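You operate a simulated robot arm through the tools that you are given. There is no shell and no other tool.

Carry out the task below with a simulated robot arm. There is one attempt and no reset: what you move stays moved.

## Task
Wipe the dusty panel clean and box it up in the small carton.
Fine: wiping pad back where it stood, both flaps shut.
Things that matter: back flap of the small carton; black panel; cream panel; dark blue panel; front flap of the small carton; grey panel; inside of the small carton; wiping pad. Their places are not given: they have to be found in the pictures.

It is judged by the outcome, as a careful person would: the job done as asked, and still so three seconds after it is handed in. It fails if anything else is knocked over, pushed out of place, dropped, spilled or broken.

## Robot
A 5-joint arm with a two-finger parallel gripper, fixed in place. Base frame: the origin is at the foot of the arm, x ahead of it, y to its left, z up; the work surface is at about z = 780. Units: mm, degrees, N and s.
It reaches about 1134 mm from its shoulder. Its first joint turns from -149.0 to 149.0 degrees. Payload 1.57 kg.
The TCP is the grasp point between the finger pads, 30 mm short of the fingertips. In the tool frame z runs along the fingers and y along their closing line. Largest opening 110 mm; finger width 24, thickness 12; the body of the gripper, 48 by 112 mm, starts 78 mm behind the TCP.
Orientation is that of the tool frame in the base frame, as a unit quaternion [w, x, y, z]. With the fingers straight down and closing along the base's y, the tool's x points along the base's -x, its y along +y and its z along -z.

## Interface
- The arm moves only by the tool arm_command. Its argument "targets" is a list of rows, each an object (a shift or turn left out is 0, a gripper value left out holds the last) with "grip": the gripper command, from -1 (shut) to 1 (fully open), values between in proportion; "dp": the shift along the tool's x, y, z in units of 40 mm (1.0 is 40 mm), a list of three; "delta_rot": the turn, a rotation vector about the tool's x, y, z in units of 6 degrees (1.0 is 6 degrees), a list of three. In form: [{"grip": grip, "dp": [dx, dy, dz], "delta_rot": [rx, ry, rz]}, ...]. A call has 1 to 20 rows; each row shifts and turns the commanded pose from where the row before left it, along the tool's axes as they then stand. A call with a number of a shift or a turn outside -1 to 1 is refused whole. Rows are played at 5 a second. More than 50 mm and 8.6 degrees between two rows, or a gripper value outside its range, and nothing of the call is played. Where a pose cannot be reached the arm comes as near as it can. A force on the tool above 80 N (or 10 N above the force at the start of the call, whichever is more), or a blocked arm, ends the call early, and 0.2 s more pass. The fingers move at their own pace (about 153 mm/s each) and stop on an object; they squeeze with about 23 N. The grip force told is the motor's: it shows also when the fingers shut on nothing. Time passes only in rows, and 0.2 s behind the last, so rows that do not move let the fingers close. It gives the time, the measured TCP pose, the force on the tool (base axes), the opening and the grip force at its end, in the units of the frame above (readings bear some noise), with the torque about the TCP (base axes, N m) and any sound that the robot's microphone picked up.
- Cameras (640 x 400 px; columns grow to the right, rows downward): "scene" is fixed at [49.9, 502.5, 1613.7]; the picture's right is [-0.01, -1.00, 0.00], its down [-0.82, 0.01, -0.57] and it looks along [0.57, -0.01, -0.82] (base axes); focal length 318 px, centre (320, 200). "wrist" rides on the gripper at [70, 16, -141] in the tool frame; the picture's right is [-0.23, 0.97, 0.00], its down [-0.85, -0.20, -0.48] and it looks along [-0.47, -0.11, 0.88] (tool axes); focal length 222 px, centre (320, 200).
- grab_frame(camera): a new picture of that camera. It takes no simulated time.
- move_column(by): slides the trunk up (or, below 0, down) by that many mm; the arm rides with it, the base frame stays. It gives what a move gives, with no picture.
- probe_pixels(camera, pixels): there is no depth. For up to 12 entries [column, row, z] of the newest picture of that camera ("zoom" is the newest enlarged one), the place [x, y] in the base frame at which the ray of that pixel passes the height z, good to about 2 mm. It takes no simulated time.
- enlarge(camera, box): a new picture of the part [left, top, right, bottom] of that camera's present view, enlarged. It takes no simulated time.
- sign_off(): hands the job in; it is judged then, once.

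Open the gripper and draw the arm clear of the work before you hand the job in, unless the task says otherwise.

The tools are called after ">>>" as a command line: name --argument value ..., lists and objects as JSON in quotes. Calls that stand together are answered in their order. arm_command: Moves the arm, as the interface text tells. Its arguments: {"type":"object","properties":{"targets":{"type":"array","items":{"type":"object","properties":{"grip":{"type":"number"},"dp":{"type":"array","items":{"type":"number"}},"delta_rot":{"type":"array","items":{"type":"number"}}}}}},"required":["targets"]} The other tools are called the same way: move_column (by) slides the trunk up or down; grab_frame (camera) takes a picture; probe_pixels (camera, pixels) gives the place at which the rays of pixels pass given heights; enlarge (camera, box) takes an enlarged picture of a part of a camera's view; sign_off () hands the job in.

At the start:

```text
time: 0.0
position: [456.5, 374.4, 1180.2]
orientation: [0.001, 0.0, 1.0, 0.0]
force: [0.9, -0.3, -0.5]
torque: [-0.03, 0.01, 0.04]
width: 110.0
grip_force: 0.1
trunk travel left (down, up): [-914.0, 56.0]
```

scene: 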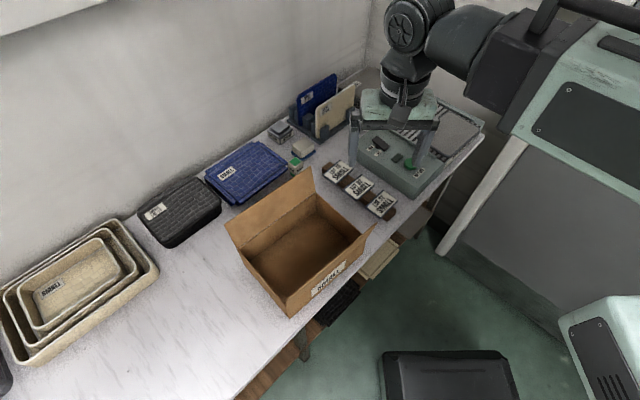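
wrist: 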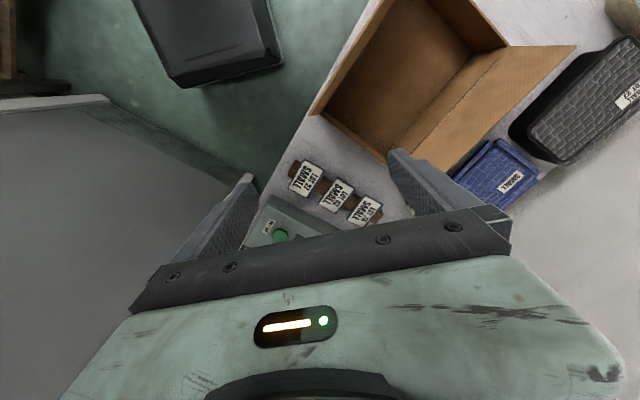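

I start by looking closely at the scene: the rack with panels near (325,100), small parts near (295,145), the carton at (300,245).

>>> enlarge --camera "scene" --box '[250, 60, 410, 160]'

>>> enlarge --camera "scene" --box '[210, 150, 410, 325]'

>>> enlarge --camera "scene" --box '[340, 80, 500, 220]'

>>> enlarge --camera "scene" --box '[0, 160, 240, 400]'

```text
4.00 times, centred on (330, 110) of scene
```

zoom: 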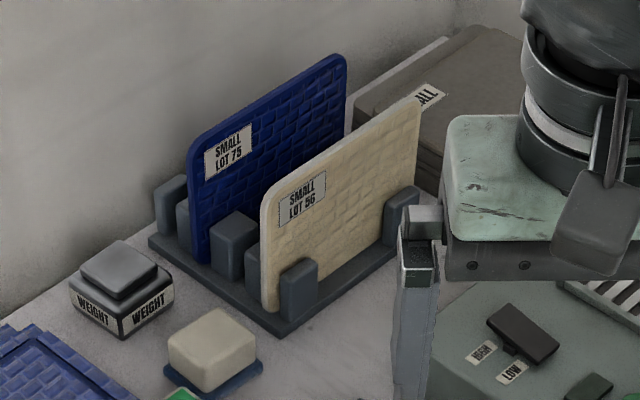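

```text
2.29 times, centred on (310, 238) of scene
```

zoom: 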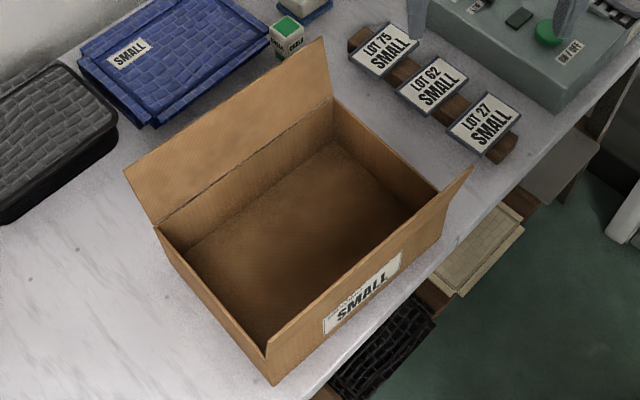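

```text
2.86 times, centred on (420, 150) of scene
```

zoom: 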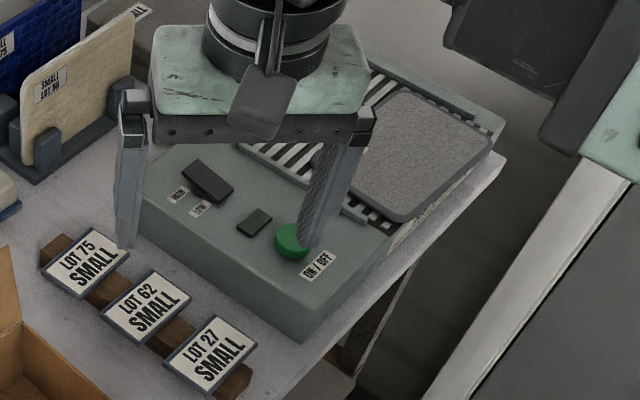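

```text
1.67 times, centred on (120, 280) of scene
```

zoom: 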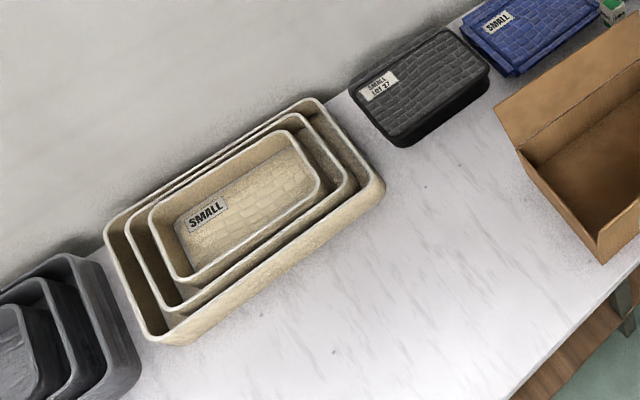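

The rack holds dark blue (LOT 75) and cream (LOT 56) panels, a black item (LOT 27) sits at (180,210), and a grey panel lies on the machine at (440,135). I probe the places of the key items.

>>> grab_frame --camera "scene"

>>> probe_pixels --camera "scene" --pixels '[[290, 317, 780], [247, 263, 780], [368, 235, 780], [303, 155, 780], [282, 140, 780], [320, 140, 780], [297, 168, 780], [180, 210, 800], [440, 135, 870], [350, 185, 800], [390, 195, 780], [245, 170, 800]]'

>>> enlarge --camera "scene" --box '[130, 160, 230, 260]'

>>> enlarge --camera "scene" --box '[410, 90, 490, 180]'

>>> enlarge --camera "scene" --box '[280, 65, 370, 140]'

>>> enlarge --camera "scene" --box '[260, 115, 340, 175]'

```text
taken
```

scene: 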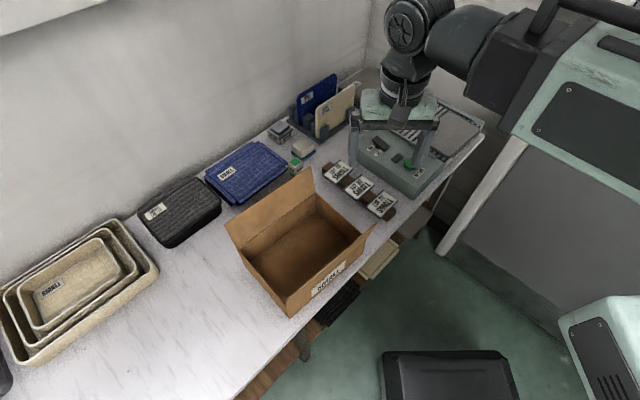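

```text
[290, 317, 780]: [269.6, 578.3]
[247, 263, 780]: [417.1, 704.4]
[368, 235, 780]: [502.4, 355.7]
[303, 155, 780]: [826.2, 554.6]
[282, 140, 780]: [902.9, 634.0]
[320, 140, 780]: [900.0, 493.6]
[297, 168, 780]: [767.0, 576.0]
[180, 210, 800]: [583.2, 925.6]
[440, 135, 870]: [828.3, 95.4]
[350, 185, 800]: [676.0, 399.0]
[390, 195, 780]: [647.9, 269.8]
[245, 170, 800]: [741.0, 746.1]
```

```text
4.00 times, centred on (180, 210) of scene
```

zoom: 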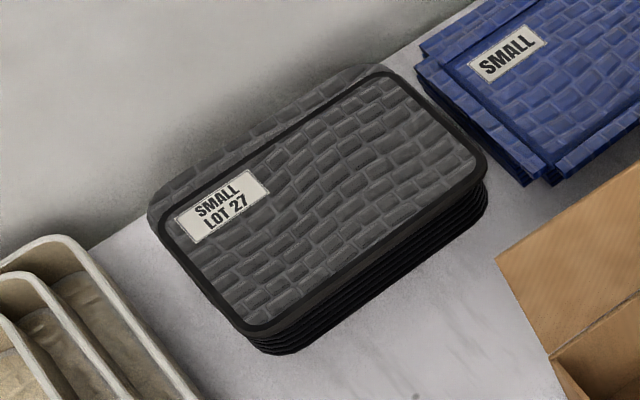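

```text
4.44 times, centred on (450, 135) of scene
```

zoom: 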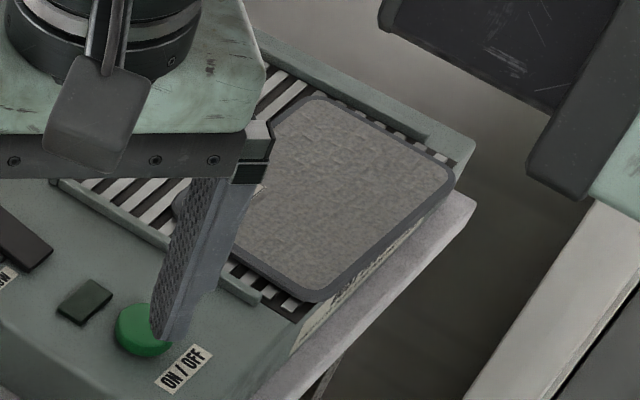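

```text
5.33 times, centred on (325, 102) of scene
```

zoom: 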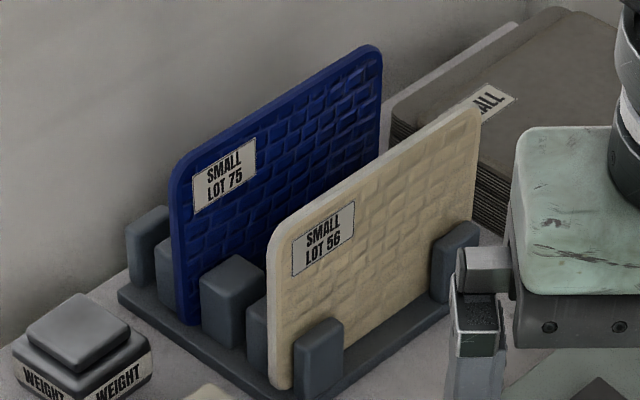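

```text
6.67 times, centred on (300, 145) of scene
```

zoom: 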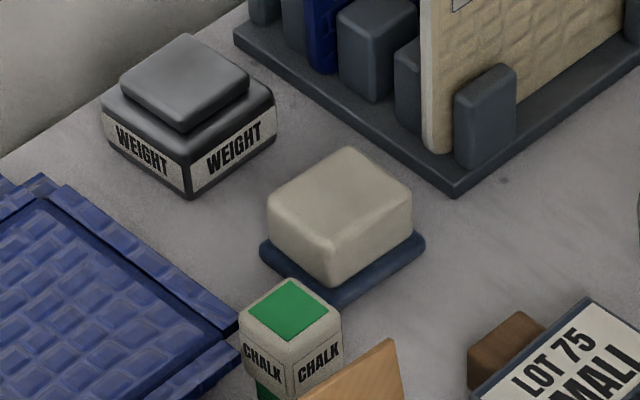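

The grey panel on the machine grille has a pale speckled centre and a darker clean rim, so it may be the dusty one. I move the arm above it for a closer wrist view before deciding.

>>> arm_command --targets '[{"grip": 1, "dp": [-0.575, -0.79, 0]}, {"dp": [-0.575, -0.79, 0]}, {"dp": [-0.575, -0.79, 0]}, {"dp": [-0.575, -0.79, 0]}, {"dp": [-0.575, -0.79, 0]}, {"dp": [-0.575, -0.79, 0]}, {"dp": [-0.575, -0.79, 0]}, {"dp": [-0.575, -0.79, 0]}, {}, {}]'

>>> grab_frame --camera "wrist"

>>> grab_frame --camera "scene"

```text
time: 2.2
position: [638.6, 120.0, 1180.6]
orientation: [0.0, 0.001, 1.0, 0.0]
force: [0.0, 0.0, -0.2]
torque: [-0.01, 0.01, 0.0]
width: 110.0
grip_force: 0.2
trunk travel left (down, up): [-914.0, 56.0]
```

```text
taken
```

wrist: 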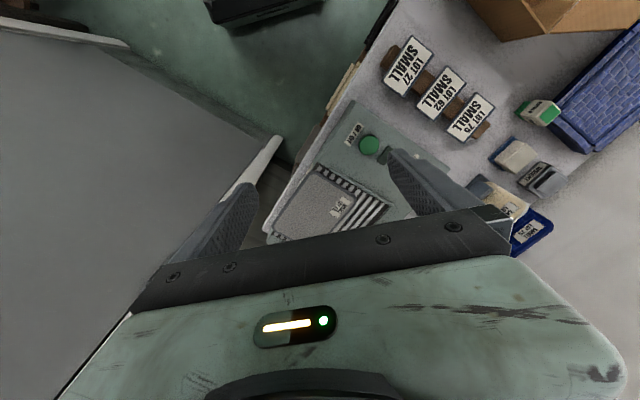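

```text
taken
```

scene: 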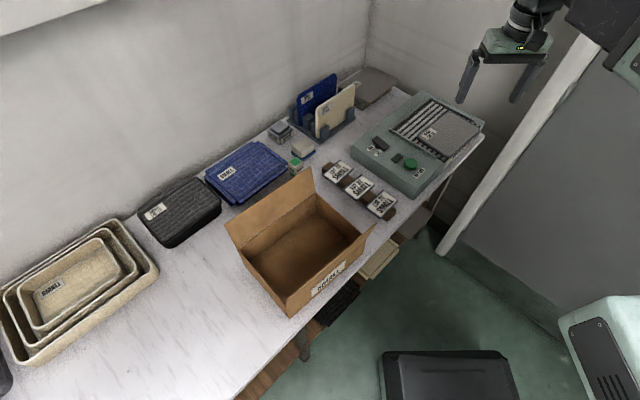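

The arm is out of the way of the scene camera now; I enlarge the machine, rack and wrist views.

>>> enlarge --camera "scene" --box '[350, 80, 490, 200]'

>>> enlarge --camera "wrist" --box '[250, 100, 410, 250]'

>>> enlarge --camera "scene" --box '[280, 60, 400, 140]'

>>> enlarge --camera "scene" --box '[290, 220, 400, 330]'

```text
3.33 times, centred on (420, 140) of scene
```

zoom: 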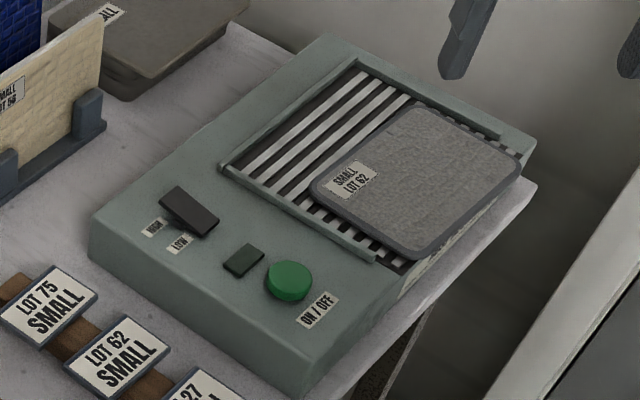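

```text
2.67 times, centred on (330, 175) of wrist
```

zoom: 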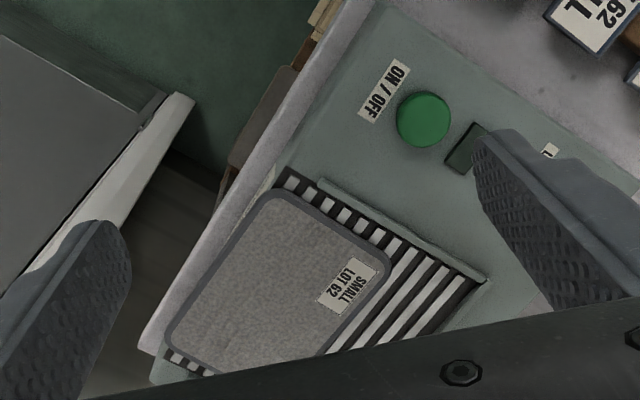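

```text
5.00 times, centred on (340, 100) of scene
```

zoom: 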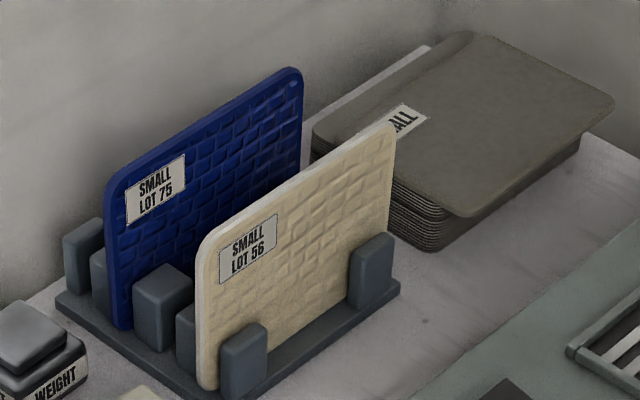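

```text
3.64 times, centred on (345, 275) of scene
```

zoom: 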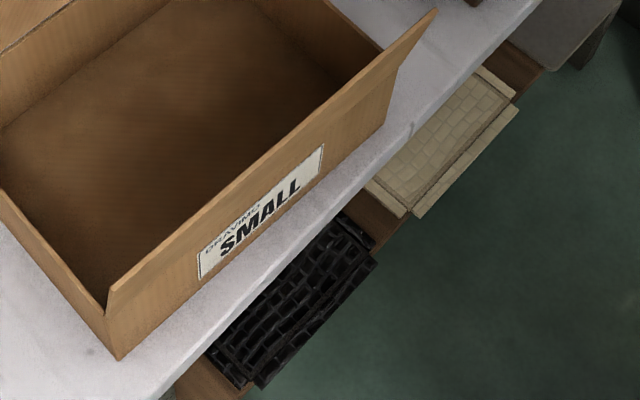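

Grey panel is LOT 62 with label at (428,133). To judge dust I go closer above it with the wrist camera.

>>> arm_command --targets '[{"dp": [-0.8, -0.1, 0.5]}, {"dp": [-0.8, -0.1, 0.5]}, {"dp": [-0.8, -0.1, 0.5]}, {"dp": [-0.8, -0.1, 0.5]}, {"dp": [-0.8, -0.1, 0.5]}, {"dp": [-0.8, -0.1, 0.5]}, {}, {}]'

>>> grab_frame --camera "wrist"

>>> enlarge --camera "wrist" --box '[200, 0, 460, 200]'

```text
time: 4.0
position: [832.1, 100.5, 1181.2]
orientation: [0.001, 0.0, 1.0, 0.0]
force: [0.9, 0.7, 0.2]
torque: [-0.02, -0.01, 0.02]
width: 110.0
grip_force: 0.0
out of reach, approached as far as the arm can: row 1, 2, 3, 4, 5, 6
trunk travel left (down, up): [-914.0, 56.0]
```

```text
taken
```

wrist: 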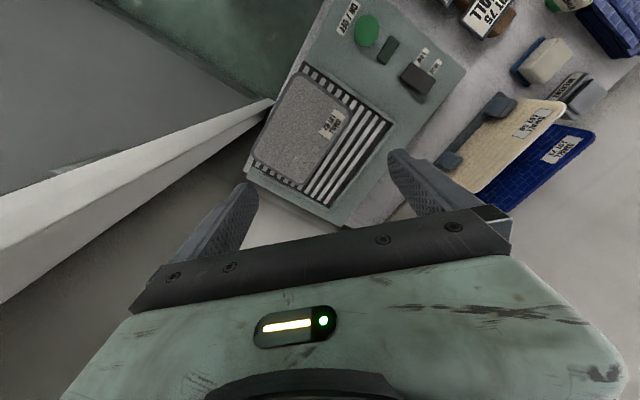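

```text
2.00 times, centred on (330, 100) of wrist
```

zoom: 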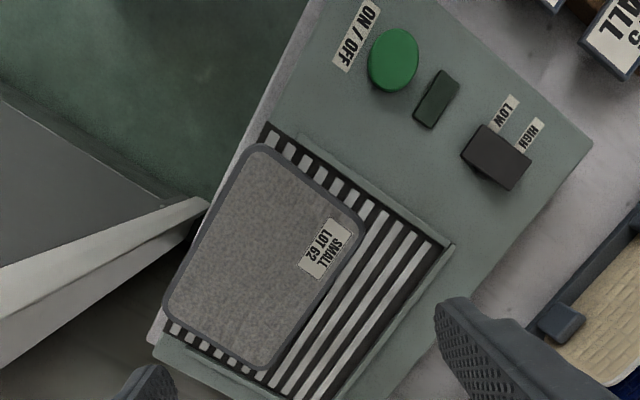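

The grey panel seems uniformly speckled with dark rim; the arm can't go lower here, so the trunk must come down. I lower it by 150 mm (TCP stays well above the machine) and look again.

>>> move_column --by -150

>>> grab_frame --camera "wrist"

>>> enlarge --camera "wrist" --box '[220, 0, 420, 125]'

>>> grab_frame --camera "scene"

```text
time: 5.8
position: [831.6, 99.4, 1032.2]
orientation: [0.0, 0.001, 1.0, 0.001]
force: [0.2, 0.1, -0.5]
torque: [-0.03, -0.03, 0.03]
width: 109.7
grip_force: 0.1
trunk travel left (down, up): [-764.0, 206.0]
```

```text
taken
```

wrist: 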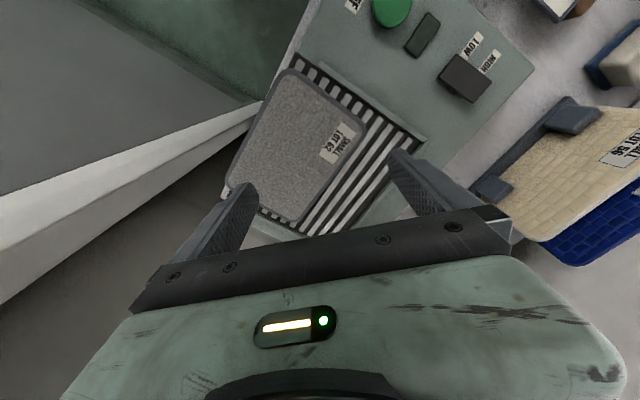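

```text
3.20 times, centred on (320, 62) of wrist
```

zoom: 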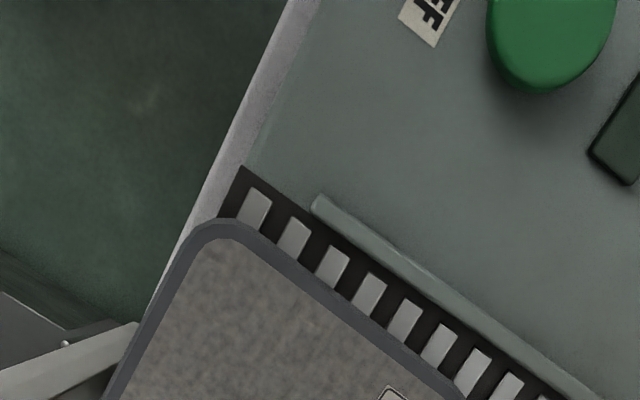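

```text
taken
```

scene: 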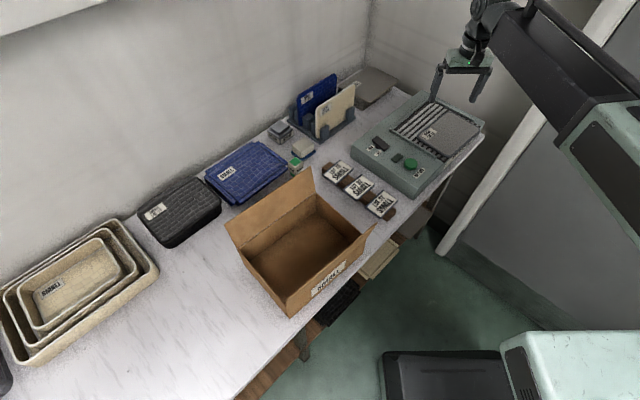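

The grey panel's mottled brown-grey field against a clean blue-grey rim does look like dust, but the black LOT 27 panel at (180,210) must be compared. I move the arm toward it.

>>> arm_command --targets '[{"dp": [0.634, 0.903, -0.106]}, {"dp": [0.634, 0.903, -0.106]}, {"dp": [0.634, 0.903, -0.106]}, {"dp": [0.634, 0.903, -0.106]}, {"dp": [0.634, 0.903, -0.106]}, {"dp": [0.634, 0.903, -0.106]}, {"dp": [0.634, 0.903, -0.106]}, {"dp": [0.634, 0.903, -0.106]}, {"dp": [0.634, 0.903, -0.106]}, {"dp": [0.634, 0.903, -0.106]}, {"dp": [0.634, 0.903, -0.106]}, {"dp": [0.634, 0.903, -0.106]}, {"dp": [0.634, 0.903, -0.106]}, {"dp": [0.634, 0.903, -0.106]}, {"dp": [0.634, 0.903, -0.106]}, {"dp": [0.634, 0.903, -0.106]}, {}]'

>>> arm_command --targets '[{"delta_rot": [0, 0, -0.95]}, {"delta_rot": [0, 0, -0.95]}, {"delta_rot": [0, 0, -0.95]}, {"delta_rot": [0, 0, -0.95]}, {"delta_rot": [0, 0, -0.95]}, {"delta_rot": [0, 0, -0.95]}, {"delta_rot": [0, 0, -0.95]}, {"delta_rot": [0, 0, -0.95]}, {"delta_rot": [0, 0, -0.95]}, {"delta_rot": [0, 0, -0.95]}, {"delta_rot": [0, -0.8, 0]}, {"delta_rot": [0, -0.8, 0]}, {"delta_rot": [0, -0.8, 0]}, {"delta_rot": [0, -0.8, 0]}, {}]'

>>> grab_frame --camera "wrist"

>>> grab_frame --camera "scene"

```text
time: 9.3
position: [424.1, 677.6, 1031.1]
orientation: [0.0, 0.001, 1.0, 0.0]
force: [-0.8, 0.5, -0.4]
torque: [-0.01, 0.0, 0.03]
width: 110.2
grip_force: 0.0
out of reach, approached as far as the arm can: row 1, 2, 3, 4, 5, 6, 7, 8, 9, 10, 12, 13, 14, 15, 16
trunk travel left (down, up): [-764.0, 206.0]
```

```text
time: 12.6
position: [424.9, 677.9, 1043.5]
orientation: [0.147, -0.47, 0.866, 0.08]
force: [-1.2, -0.4, 0.7]
torque: [-0.02, 0.02, 0.03]
width: 110.2
grip_force: 0.1
out of reach, approached as far as the arm can: row 13, 14
trunk travel left (down, up): [-764.0, 206.0]
```

```text
taken
```

wrist: 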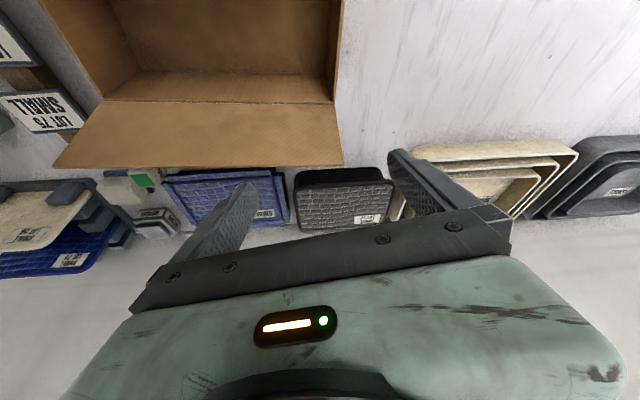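

```text
taken
```

scene: 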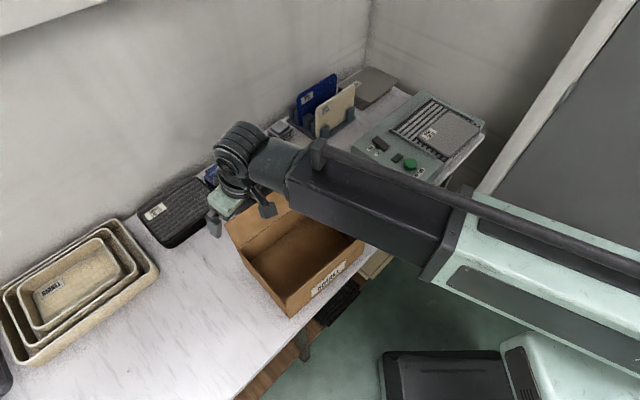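

The black panel is at (345,205) in the wrist view; I enlarge it and the wiping pad/rack area for comparison of surfaces.

>>> enlarge --camera "wrist" --box '[280, 160, 400, 240]'

>>> enlarge --camera "wrist" --box '[0, 140, 220, 290]'

>>> enlarge --camera "wrist" --box '[40, 0, 360, 200]'

```text
5.00 times, centred on (340, 200) of wrist
```

zoom: 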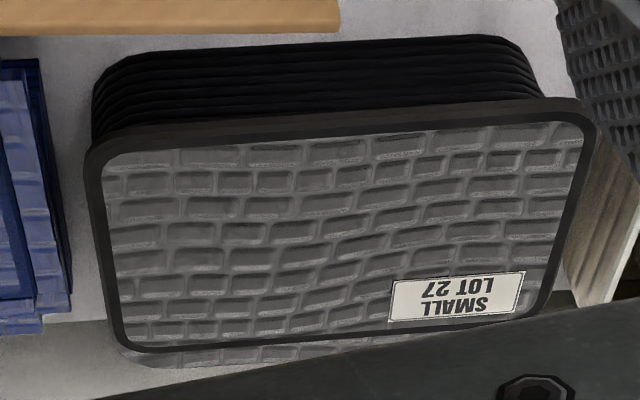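

```text
2.67 times, centred on (110, 215) of wrist
```

zoom: 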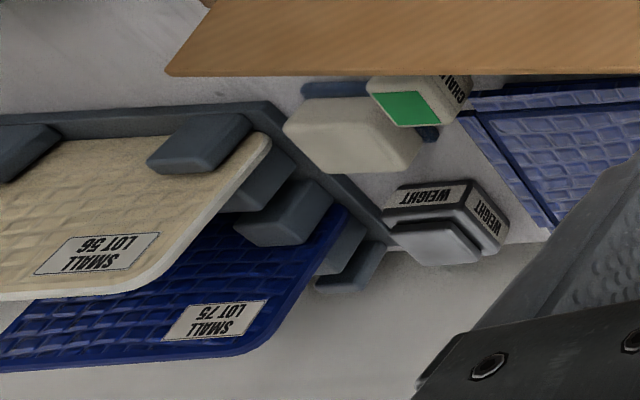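

```text
2.00 times, centred on (200, 100) of wrist
```

zoom: 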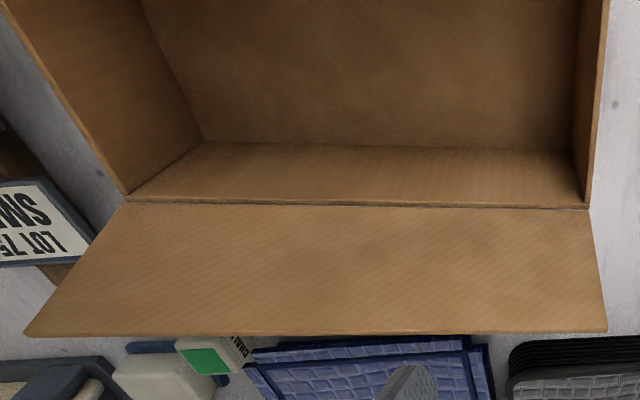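

The black panel's field is greyish with black rim too, so I need a nearer view to separate "brick texture" from "dust". I straighten the tool and move 190 mm outward over it.

>>> arm_command --targets '[{"delta_rot": [0, 0.8, 0]}, {"delta_rot": [0, 0.8, 0]}, {"delta_rot": [0, 0.8, 0]}, {"delta_rot": [0, 0.8, 0]}, {"dp": [-0.95, 0, 0]}, {"dp": [-0.95, 0, 0]}, {"dp": [-0.95, 0, 0]}, {"dp": [-0.95, 0, 0]}, {"dp": [-0.95, 0, 0]}, {}]'

>>> grab_frame --camera "wrist"

>>> enlarge --camera "wrist" --box '[220, 80, 420, 220]'

```text
time: 14.8
position: [494.4, 779.4, 1031.0]
orientation: [0.0, -0.478, 0.879, 0.0]
force: [-0.4, -0.1, 0.9]
torque: [0.01, -0.04, 0.0]
width: 110.3
grip_force: 0.1
out of reach, approached as far as the arm can: row 1, 2, 4, 8, 9
trunk travel left (down, up): [-764.0, 206.0]
```

```text
taken
```

wrist: 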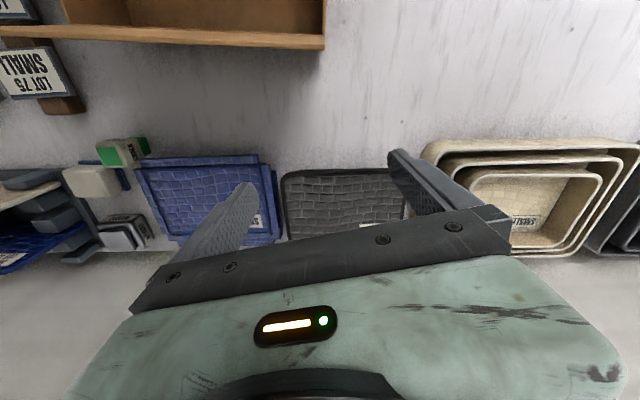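

```text
2.86 times, centred on (320, 150) of wrist
```

zoom: 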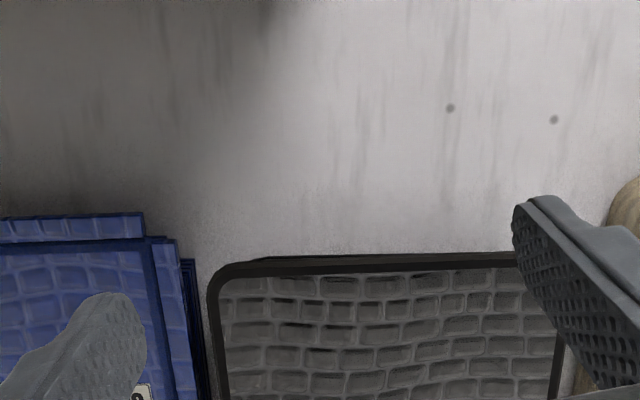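

I compare tones: enlarge the black panel with the stack strip behind it, the black and cream lids under the table, the grey stack, and the grey panel, all in the scene camera.

>>> enlarge --camera "scene" --box '[130, 165, 190, 225]'

>>> enlarge --camera "scene" --box '[310, 275, 370, 335]'

>>> enlarge --camera "scene" --box '[340, 60, 400, 110]'

>>> enlarge --camera "scene" --box '[410, 95, 490, 165]'

>>> enlarge --camera "scene" --box '[290, 65, 360, 140]'

```text
6.67 times, centred on (160, 195) of scene
```

zoom: 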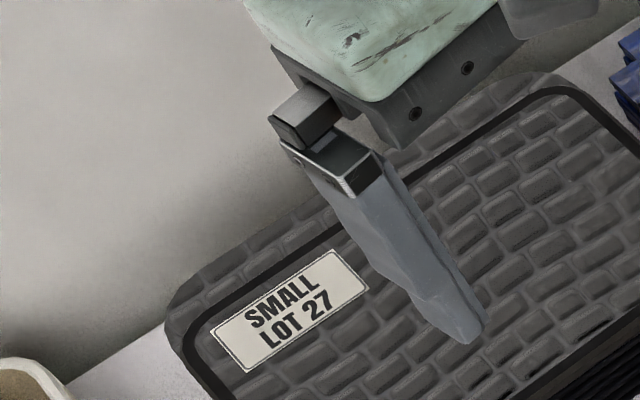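

```text
6.67 times, centred on (340, 305) of scene
```

zoom: 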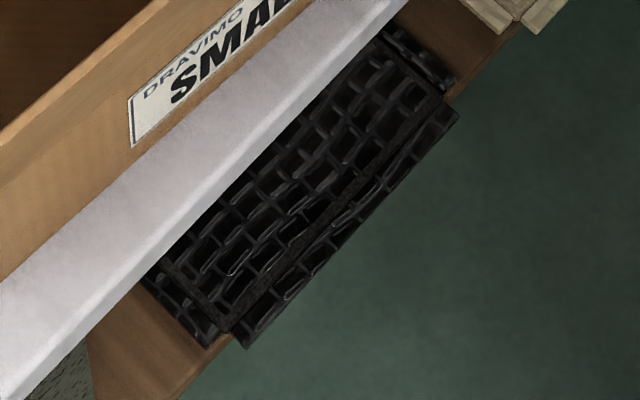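

```text
8.00 times, centred on (370, 85) of scene
```

zoom: 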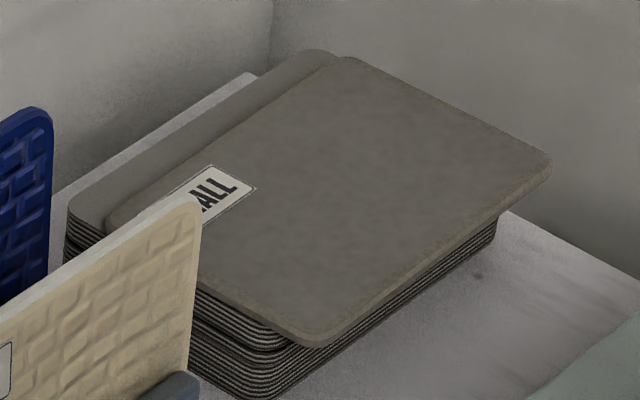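

```text
5.71 times, centred on (450, 130) of scene
```

zoom: 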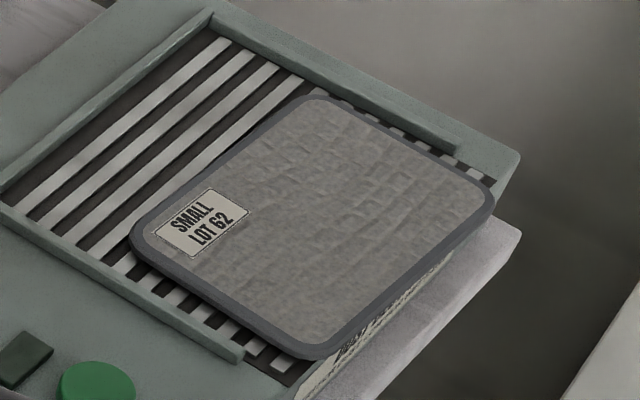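

```text
5.33 times, centred on (325, 102) of scene
```

zoom: 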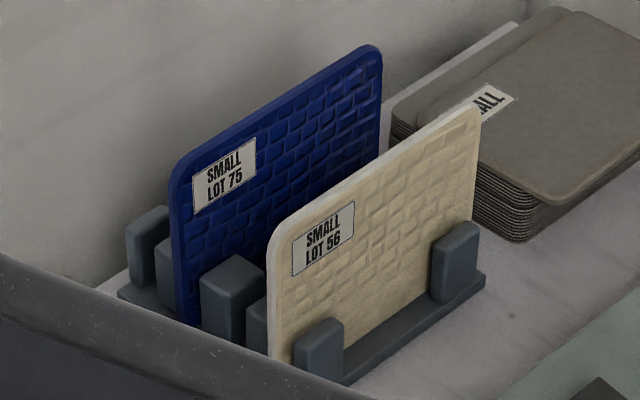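

The grey panel's bricks look veiled by a fine speckled film while the black panel's and its stack's bricks are equally crisp. I test whether the arm itself can shift vertically (20 mm up) before planning.

>>> arm_command --targets '[{"dp": [0.9, 0, 0]}, {"dp": [0.9, 0, 0]}, {"dp": [0.9, 0, 0]}, {"dp": [0, 0, -0.5]}, {"dp": [0, 0, -0.5]}, {}, {}]'

```text
time: 16.4
position: [435.4, 687.7, 1030.4]
orientation: [0.0, -0.477, 0.879, 0.001]
force: [0.3, 0.1, -0.6]
torque: [-0.01, -0.02, 0.02]
width: 110.1
grip_force: 0.1
out of reach, approached as far as the arm can: row 4, 5
trunk travel left (down, up): [-764.0, 206.0]
```

The arm has a fixed-height boom: vertical motion comes only from the column. I now measure the grey panel, machine, cards and pad from the scene picture.

>>> enlarge --camera "scene" --box '[340, 80, 500, 200]'

>>> probe_pixels --camera "scene" --pixels '[[417, 136, 860], [448, 157, 860], [481, 129, 860], [450, 112, 860], [417, 136, 840], [448, 157, 840], [481, 129, 840], [450, 112, 840]]'

```text
3.33 times, centred on (420, 140) of scene
```

zoom: 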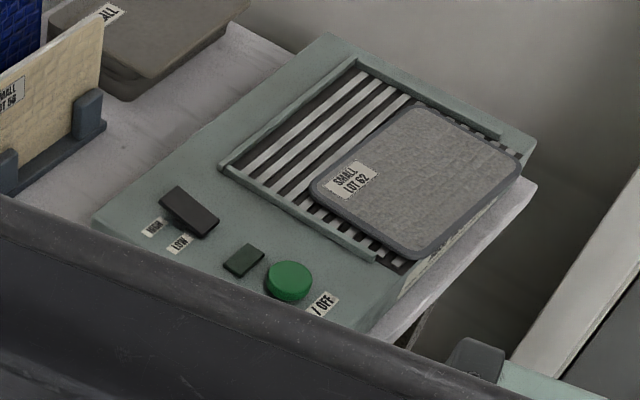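

```text
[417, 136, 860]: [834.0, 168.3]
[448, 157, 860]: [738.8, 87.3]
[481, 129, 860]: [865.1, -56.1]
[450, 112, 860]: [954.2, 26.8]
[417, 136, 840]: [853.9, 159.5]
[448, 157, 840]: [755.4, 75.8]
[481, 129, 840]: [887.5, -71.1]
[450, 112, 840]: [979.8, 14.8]
```

Panel measures roughly 130 x 195 mm, its long front edge facing the robot. Now I measure the carton's rim and flaps with probes at several heights.

>>> grab_frame --camera "scene"

>>> probe_pixels --camera "scene" --pixels '[[290.3, 318.8, 780], [286, 305.7, 820], [286, 305.7, 860], [286, 305.7, 900], [238.8, 250.2, 860], [316.6, 193, 860], [364.6, 233.6, 860], [316.6, 193, 820], [238.8, 250.2, 820], [364.6, 233.6, 820]]'

```text
taken
```

scene: 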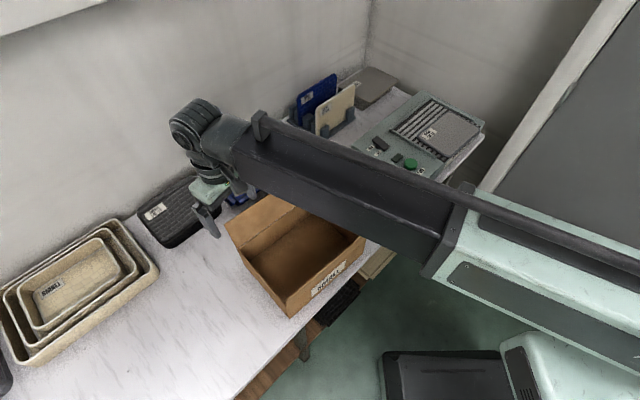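

```text
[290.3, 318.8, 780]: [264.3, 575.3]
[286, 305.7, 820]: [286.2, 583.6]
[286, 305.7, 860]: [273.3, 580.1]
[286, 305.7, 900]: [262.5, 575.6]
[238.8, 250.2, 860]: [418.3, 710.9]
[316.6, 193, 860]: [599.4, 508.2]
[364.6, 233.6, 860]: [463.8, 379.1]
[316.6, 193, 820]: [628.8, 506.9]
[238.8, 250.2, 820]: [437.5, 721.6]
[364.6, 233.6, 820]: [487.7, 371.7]
```

The carton is about 264 x 188 mm, 110 mm high (rim near z=890). Before moving across, I check the height of the standing back flap from its scene corner pixels (225,222) and (310,168).

>>> probe_pixels --camera "scene" --pixels '[[225, 222, 890], [225, 222, 930], [225, 222, 970], [225, 222, 1010], [310.5, 167, 890], [310.5, 167, 930], [310.5, 167, 970], [310.5, 167, 1010]]'

>>> probe_pixels --camera "wrist" --pixels '[[322, 40, 890], [322, 40, 930], [322, 40, 970], [325, 0, 890]]'

```text
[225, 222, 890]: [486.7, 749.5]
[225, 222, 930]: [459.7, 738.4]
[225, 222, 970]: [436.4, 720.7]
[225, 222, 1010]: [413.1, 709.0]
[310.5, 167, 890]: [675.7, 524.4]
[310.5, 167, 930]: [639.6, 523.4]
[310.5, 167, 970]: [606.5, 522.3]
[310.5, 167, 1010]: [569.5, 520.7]
```

```text
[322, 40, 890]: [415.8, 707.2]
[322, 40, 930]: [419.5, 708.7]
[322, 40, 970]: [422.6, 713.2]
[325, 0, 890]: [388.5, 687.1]
```

The back flap stands nearly upright to about z≈993, so I raise the column 60 mm for clearance before swinging across.

>>> move_column --by 60

>>> arm_command --targets '[{"dp": [0, -0.9, 0], "delta_rot": [0, 0, 0.4]}, {"dp": [0.05, -0.9, 0], "delta_rot": [0, 0, 0.4]}, {"dp": [0.05, -0.9, 0], "delta_rot": [0, 0, 0.4]}, {"dp": [0.05, -0.9, 0], "delta_rot": [0, 0, 0.4]}, {"dp": [0, -0.9, 0], "delta_rot": [0, 0, 0.4]}, {"dp": [0, -0.9, 0], "delta_rot": [0, 0, 0.4]}, {"dp": [0, -0.9, 0], "delta_rot": [0, 0, 0.4]}, {"dp": [0, -0.9, 0], "delta_rot": [0, 0, 0.4]}, {"dp": [0, -0.9, 0], "delta_rot": [0, 0, 0.4]}, {"delta_rot": [0, 0, 0.4]}, {}]'

>>> grab_frame --camera "wrist"

```text
time: 17.4
position: [435.2, 688.3, 1090.5]
orientation: [0.0, -0.477, 0.879, 0.0]
force: [-0.4, -0.4, -0.5]
torque: [0.0, -0.01, -0.01]
width: 110.1
grip_force: 0.1
trunk travel left (down, up): [-824.0, 146.0]
```

```text
time: 19.8
position: [668.9, 467.3, 1089.9]
orientation: [0.0, -0.283, 0.959, 0.0]
force: [-0.5, -0.3, 1.1]
torque: [-0.06, 0.04, 0.02]
width: 110.2
grip_force: 0.1
trunk travel left (down, up): [-824.0, 146.0]
```

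```text
taken
```

wrist: 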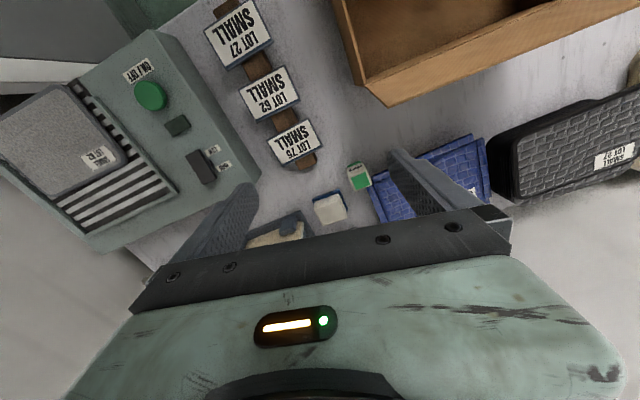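

The pad (white block on dark plate) is at (330,207) in view, just right of the cream panel rack. I move 64 mm outward and tilt 12° outward for a clearer view of it.

>>> arm_command --targets '[{"dp": [-0.8, 0, 0], "delta_rot": [0, -0.5, 0]}, {"dp": [-0.8, 0, 0], "delta_rot": [0, -0.5, 0]}, {"delta_rot": [0, -0.5, 0]}, {"delta_rot": [0, -0.5, 0]}, {}]'

>>> grab_frame --camera "wrist"

>>> enlarge --camera "wrist" --box '[240, 80, 400, 200]'

```text
time: 20.9
position: [722.6, 499.3, 1096.3]
orientation: [0.1, -0.282, 0.954, 0.029]
force: [0.4, -0.1, 0.2]
torque: [-0.04, -0.01, 0.01]
width: 110.0
grip_force: 0.0
out of reach, approached as far as the arm can: row 4
trunk travel left (down, up): [-824.0, 146.0]
```

```text
taken
```

wrist: 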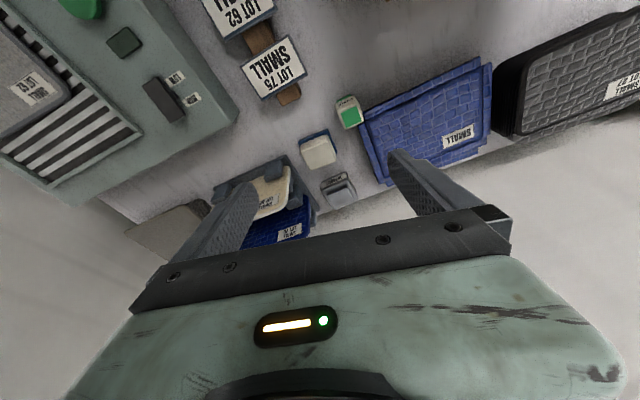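

```text
3.33 times, centred on (320, 140) of wrist
```

zoom: 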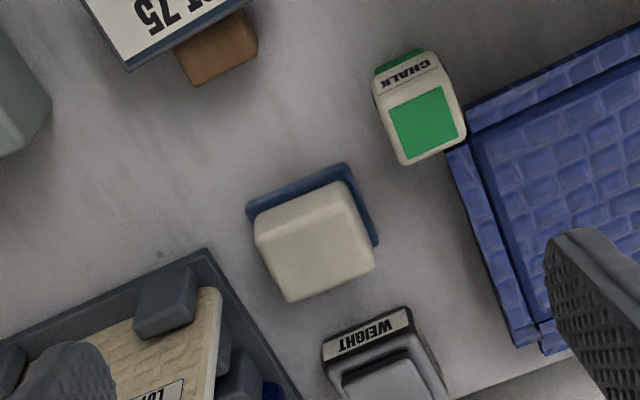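

I triangulate the pad: probing the block's top corners and base plate corners in this zoom, then in a scene zoom.

>>> probe_pixels --camera "zoom" --pixels '[[256, 225, 820], [345, 183, 820], [376, 265, 820], [290, 302, 820], [256, 225, 840], [345, 183, 840], [376, 265, 840], [290, 302, 840], [247, 205, 785], [345, 163, 785], [380, 245, 785]]'

>>> enlarge --camera "scene" --box '[260, 115, 340, 175]'

```text
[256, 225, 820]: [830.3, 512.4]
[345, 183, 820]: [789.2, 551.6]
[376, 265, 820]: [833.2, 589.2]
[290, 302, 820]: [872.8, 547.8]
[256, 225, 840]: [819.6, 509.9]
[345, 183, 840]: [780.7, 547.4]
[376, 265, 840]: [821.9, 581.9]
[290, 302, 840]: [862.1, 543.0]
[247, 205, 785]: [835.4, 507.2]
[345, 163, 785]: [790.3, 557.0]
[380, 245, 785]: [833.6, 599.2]
```

```text
6.67 times, centred on (300, 145) of scene
```

zoom: 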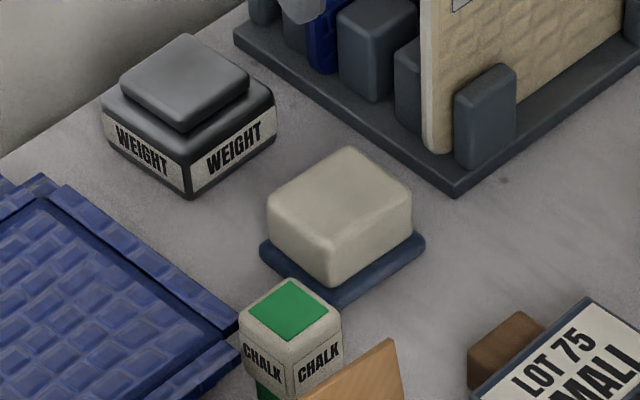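

Now the same corners in the scene zoom: left (270,200), back (348,150), right (411,193), front (333,240), plus base plate corners.

>>> probe_pixels --camera "zoom" --pixels '[[270, 202, 820], [348, 150, 820], [411, 193, 820], [333, 240, 820], [270, 202, 840], [348, 150, 840], [411, 193, 840], [333, 240, 840], [260, 250, 785], [340, 305, 785], [425, 243, 785]]'

```text
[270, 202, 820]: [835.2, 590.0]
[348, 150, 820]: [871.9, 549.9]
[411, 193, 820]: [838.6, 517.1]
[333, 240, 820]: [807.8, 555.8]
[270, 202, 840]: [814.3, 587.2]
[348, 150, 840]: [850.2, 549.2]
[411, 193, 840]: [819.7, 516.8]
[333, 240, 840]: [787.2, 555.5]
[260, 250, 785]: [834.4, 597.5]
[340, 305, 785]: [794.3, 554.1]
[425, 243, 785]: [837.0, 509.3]
```

Pad centre is about (835,551), block ~56 x 52 mm, top z≈820. I take a scene picture to see the boom's thickness, since it will pass near the carton's open flaps when lowered.

>>> grab_frame --camera "scene"

>>> enlarge --camera "scene" --box '[220, 130, 420, 330]'

```text
taken
```

scene: 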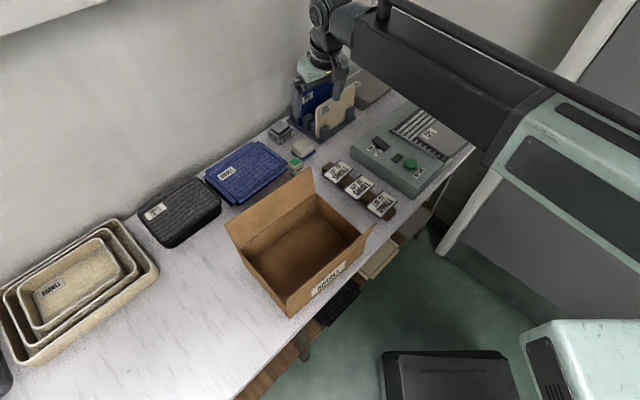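

```text
2.00 times, centred on (320, 230) of scene
```

zoom: 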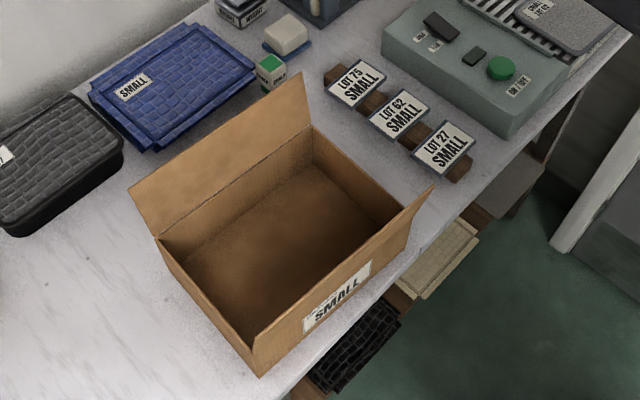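

I zoom on the boom to estimate its half-thickness.

>>> enlarge --camera "scene" --box '[300, 0, 560, 180]'

>>> probe_pixels --camera "scene" --pixels '[[375.5, 222.5, 930], [375.5, 222.5, 960], [375.5, 222.5, 980], [375.5, 222.5, 1000], [286, 305.7, 900], [270, 290, 950]]'

```text
2.22 times, centred on (430, 90) of scene
```

zoom: 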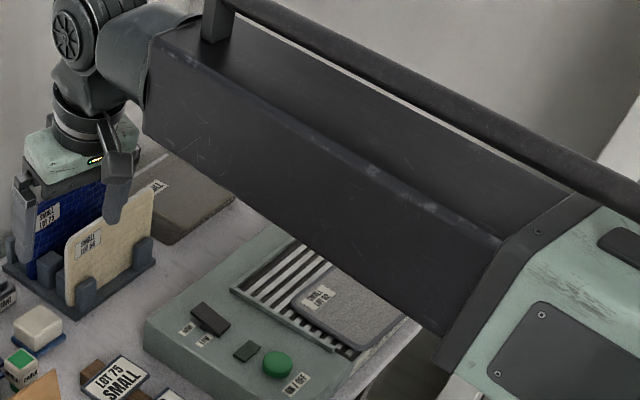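

```text
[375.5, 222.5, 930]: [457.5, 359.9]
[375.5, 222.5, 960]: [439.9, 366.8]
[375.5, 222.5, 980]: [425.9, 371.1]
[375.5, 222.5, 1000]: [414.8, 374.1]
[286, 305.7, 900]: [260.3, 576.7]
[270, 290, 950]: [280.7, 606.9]
```

Boom underside sits ~200 mm above the TCP, so it clears the flaps (tops ≈ z 990) when the gripper is at the pad. I now tilt to 25° outward, set the opening to ~72 mm, and move over the pad at (835,551).

>>> arm_command --targets '[{"grip": 0.31, "delta_rot": [0, -0.7, 0]}, {"delta_rot": [0, -0.7, 0]}, {"delta_rot": [0, -0.77, 0]}, {}]'

```text
time: 21.9
position: [723.0, 500.8, 1113.4]
orientation: [0.208, -0.277, 0.936, 0.062]
force: [-0.4, 0.1, -0.1]
torque: [0.0, -0.01, -0.01]
width: 72.2
grip_force: 0.0
out of reach, approached as far as the arm can: row 1, 2, 3
trunk travel left (down, up): [-824.0, 146.0]
```

Now the horizontal shift to above the pad (121 mm outward, 19 mm sideways).

>>> arm_command --targets '[{"dp": [-0.687, -0.1175, 0.32]}, {"dp": [-0.687, -0.1175, 0.32]}, {"dp": [-0.687, -0.1175, 0.32]}, {"dp": [-0.687, -0.1175, 0.32]}, {}, {}]'

>>> grab_frame --camera "wrist"

```text
time: 23.4
position: [831.8, 547.9, 1114.2]
orientation: [0.208, -0.277, 0.936, 0.061]
force: [-1.1, -1.0, -0.4]
torque: [0.02, 0.01, 0.02]
width: 72.1
grip_force: 0.1
trunk travel left (down, up): [-824.0, 146.0]
```

```text
taken
```

wrist: 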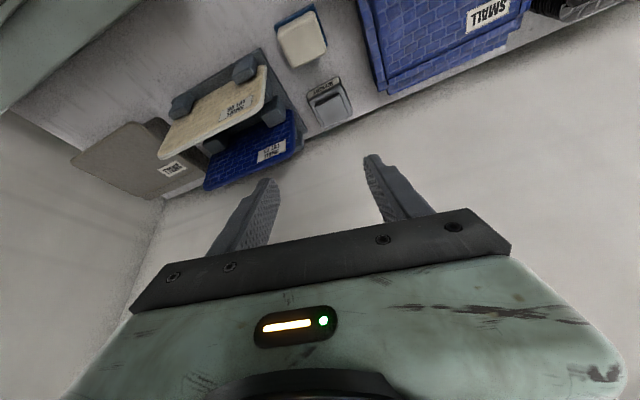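

TCP is at r=996, nearly above the pad. I descend 190 mm and check alignment.

>>> move_column --by -190

>>> grab_frame --camera "wrist"

>>> grab_frame --camera "scene"

```text
time: 25.4
position: [832.8, 548.9, 922.4]
orientation: [0.208, -0.278, 0.936, 0.062]
force: [-0.3, 0.0, -0.3]
torque: [-0.01, -0.01, 0.0]
width: 71.8
grip_force: 0.0
trunk travel left (down, up): [-634.0, 336.0]
```

```text
taken
```

wrist: 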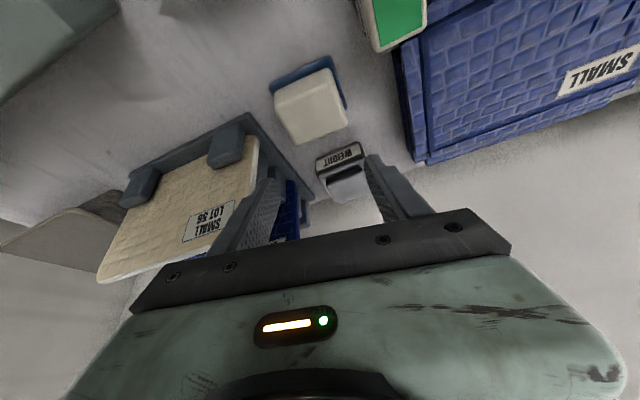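

```text
taken
```

scene: 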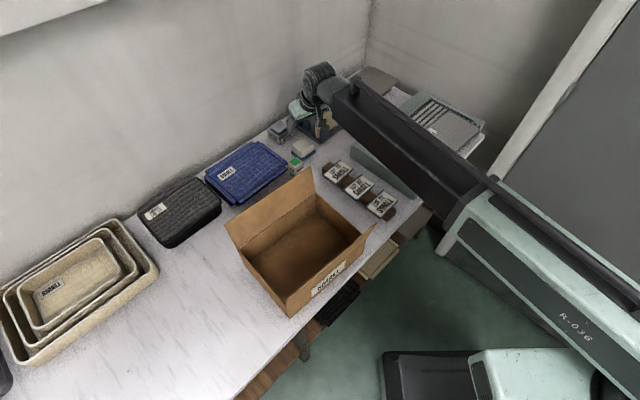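

The pad at (310,107) agrees with a descent straight onto it. I lower 70 mm more and check finger clearance to rack base and weight.

>>> move_column --by -70

>>> enlarge --camera "wrist" --box '[200, 60, 440, 230]'

>>> enlarge --camera "scene" --box '[260, 90, 360, 170]'

```text
time: 26.5
position: [832.2, 549.1, 854.0]
orientation: [0.207, -0.277, 0.936, 0.061]
force: [-0.2, 0.8, 0.7]
torque: [0.0, -0.03, 0.01]
width: 72.2
grip_force: 0.1
trunk travel left (down, up): [-564.0, 406.0]
```

```text
2.35 times, centred on (320, 145) of wrist
```

zoom: 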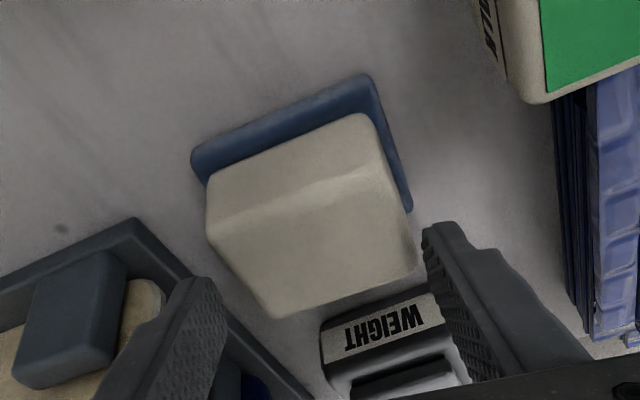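

```text
5.00 times, centred on (310, 130) of scene
```

zoom: 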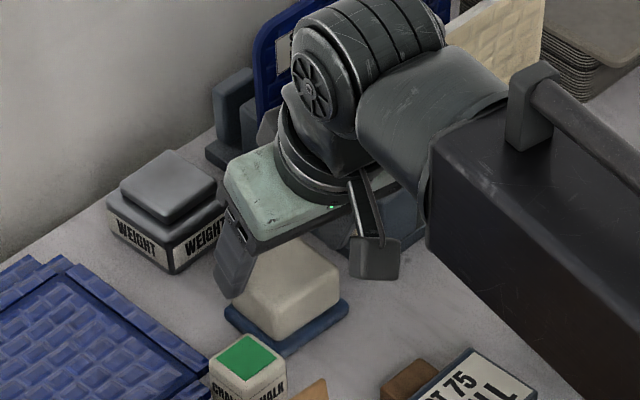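

Clearances look fine (≈9 mm each side of the pad). The base plate may be ~12 mm thick, so I descend 26 mm to keep the fingertips just above it, nudging 3 mm outward first.

>>> arm_command --targets '[{"dp": [-0.06, 0, 0.03]}, {}]'

>>> move_column --by -26

>>> enlarge --camera "wrist" --box '[200, 60, 440, 230]'

>>> enlarge --camera "scene" --box '[270, 110, 350, 170]'

```text
time: 27.1
position: [835.5, 549.3, 852.7]
orientation: [0.208, -0.278, 0.936, 0.062]
force: [-0.4, 0.8, 0.3]
torque: [0.03, 0.0, 0.01]
width: 72.1
grip_force: 0.5
trunk travel left (down, up): [-564.0, 406.0]
```

```text
time: 27.8
position: [835.3, 549.2, 827.1]
orientation: [0.208, -0.278, 0.936, 0.061]
force: [-0.4, 0.5, 0.7]
torque: [0.03, -0.01, 0.01]
width: 72.0
grip_force: 0.0
trunk travel left (down, up): [-538.0, 432.0]
```

```text
2.35 times, centred on (320, 145) of wrist
```

zoom: 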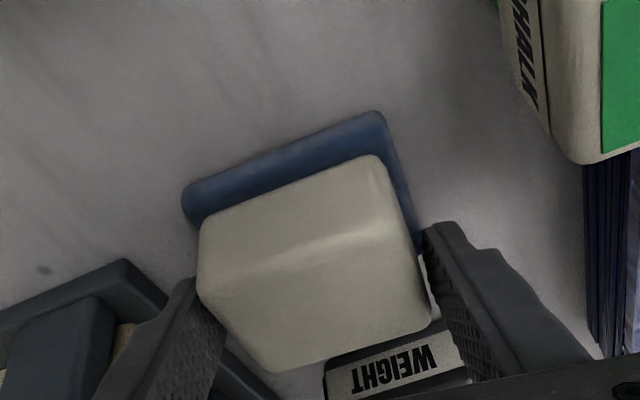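

```text
6.67 times, centred on (310, 140) of scene
```

zoom: 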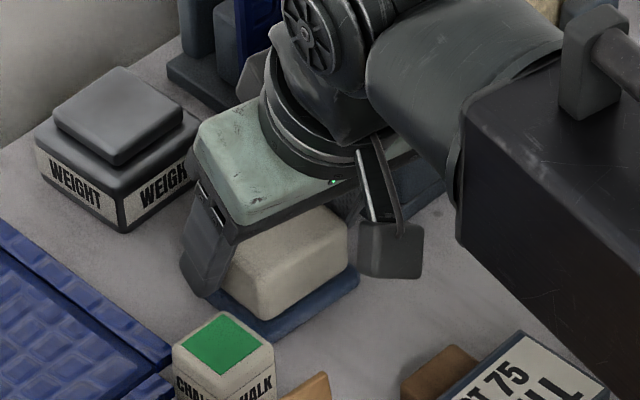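

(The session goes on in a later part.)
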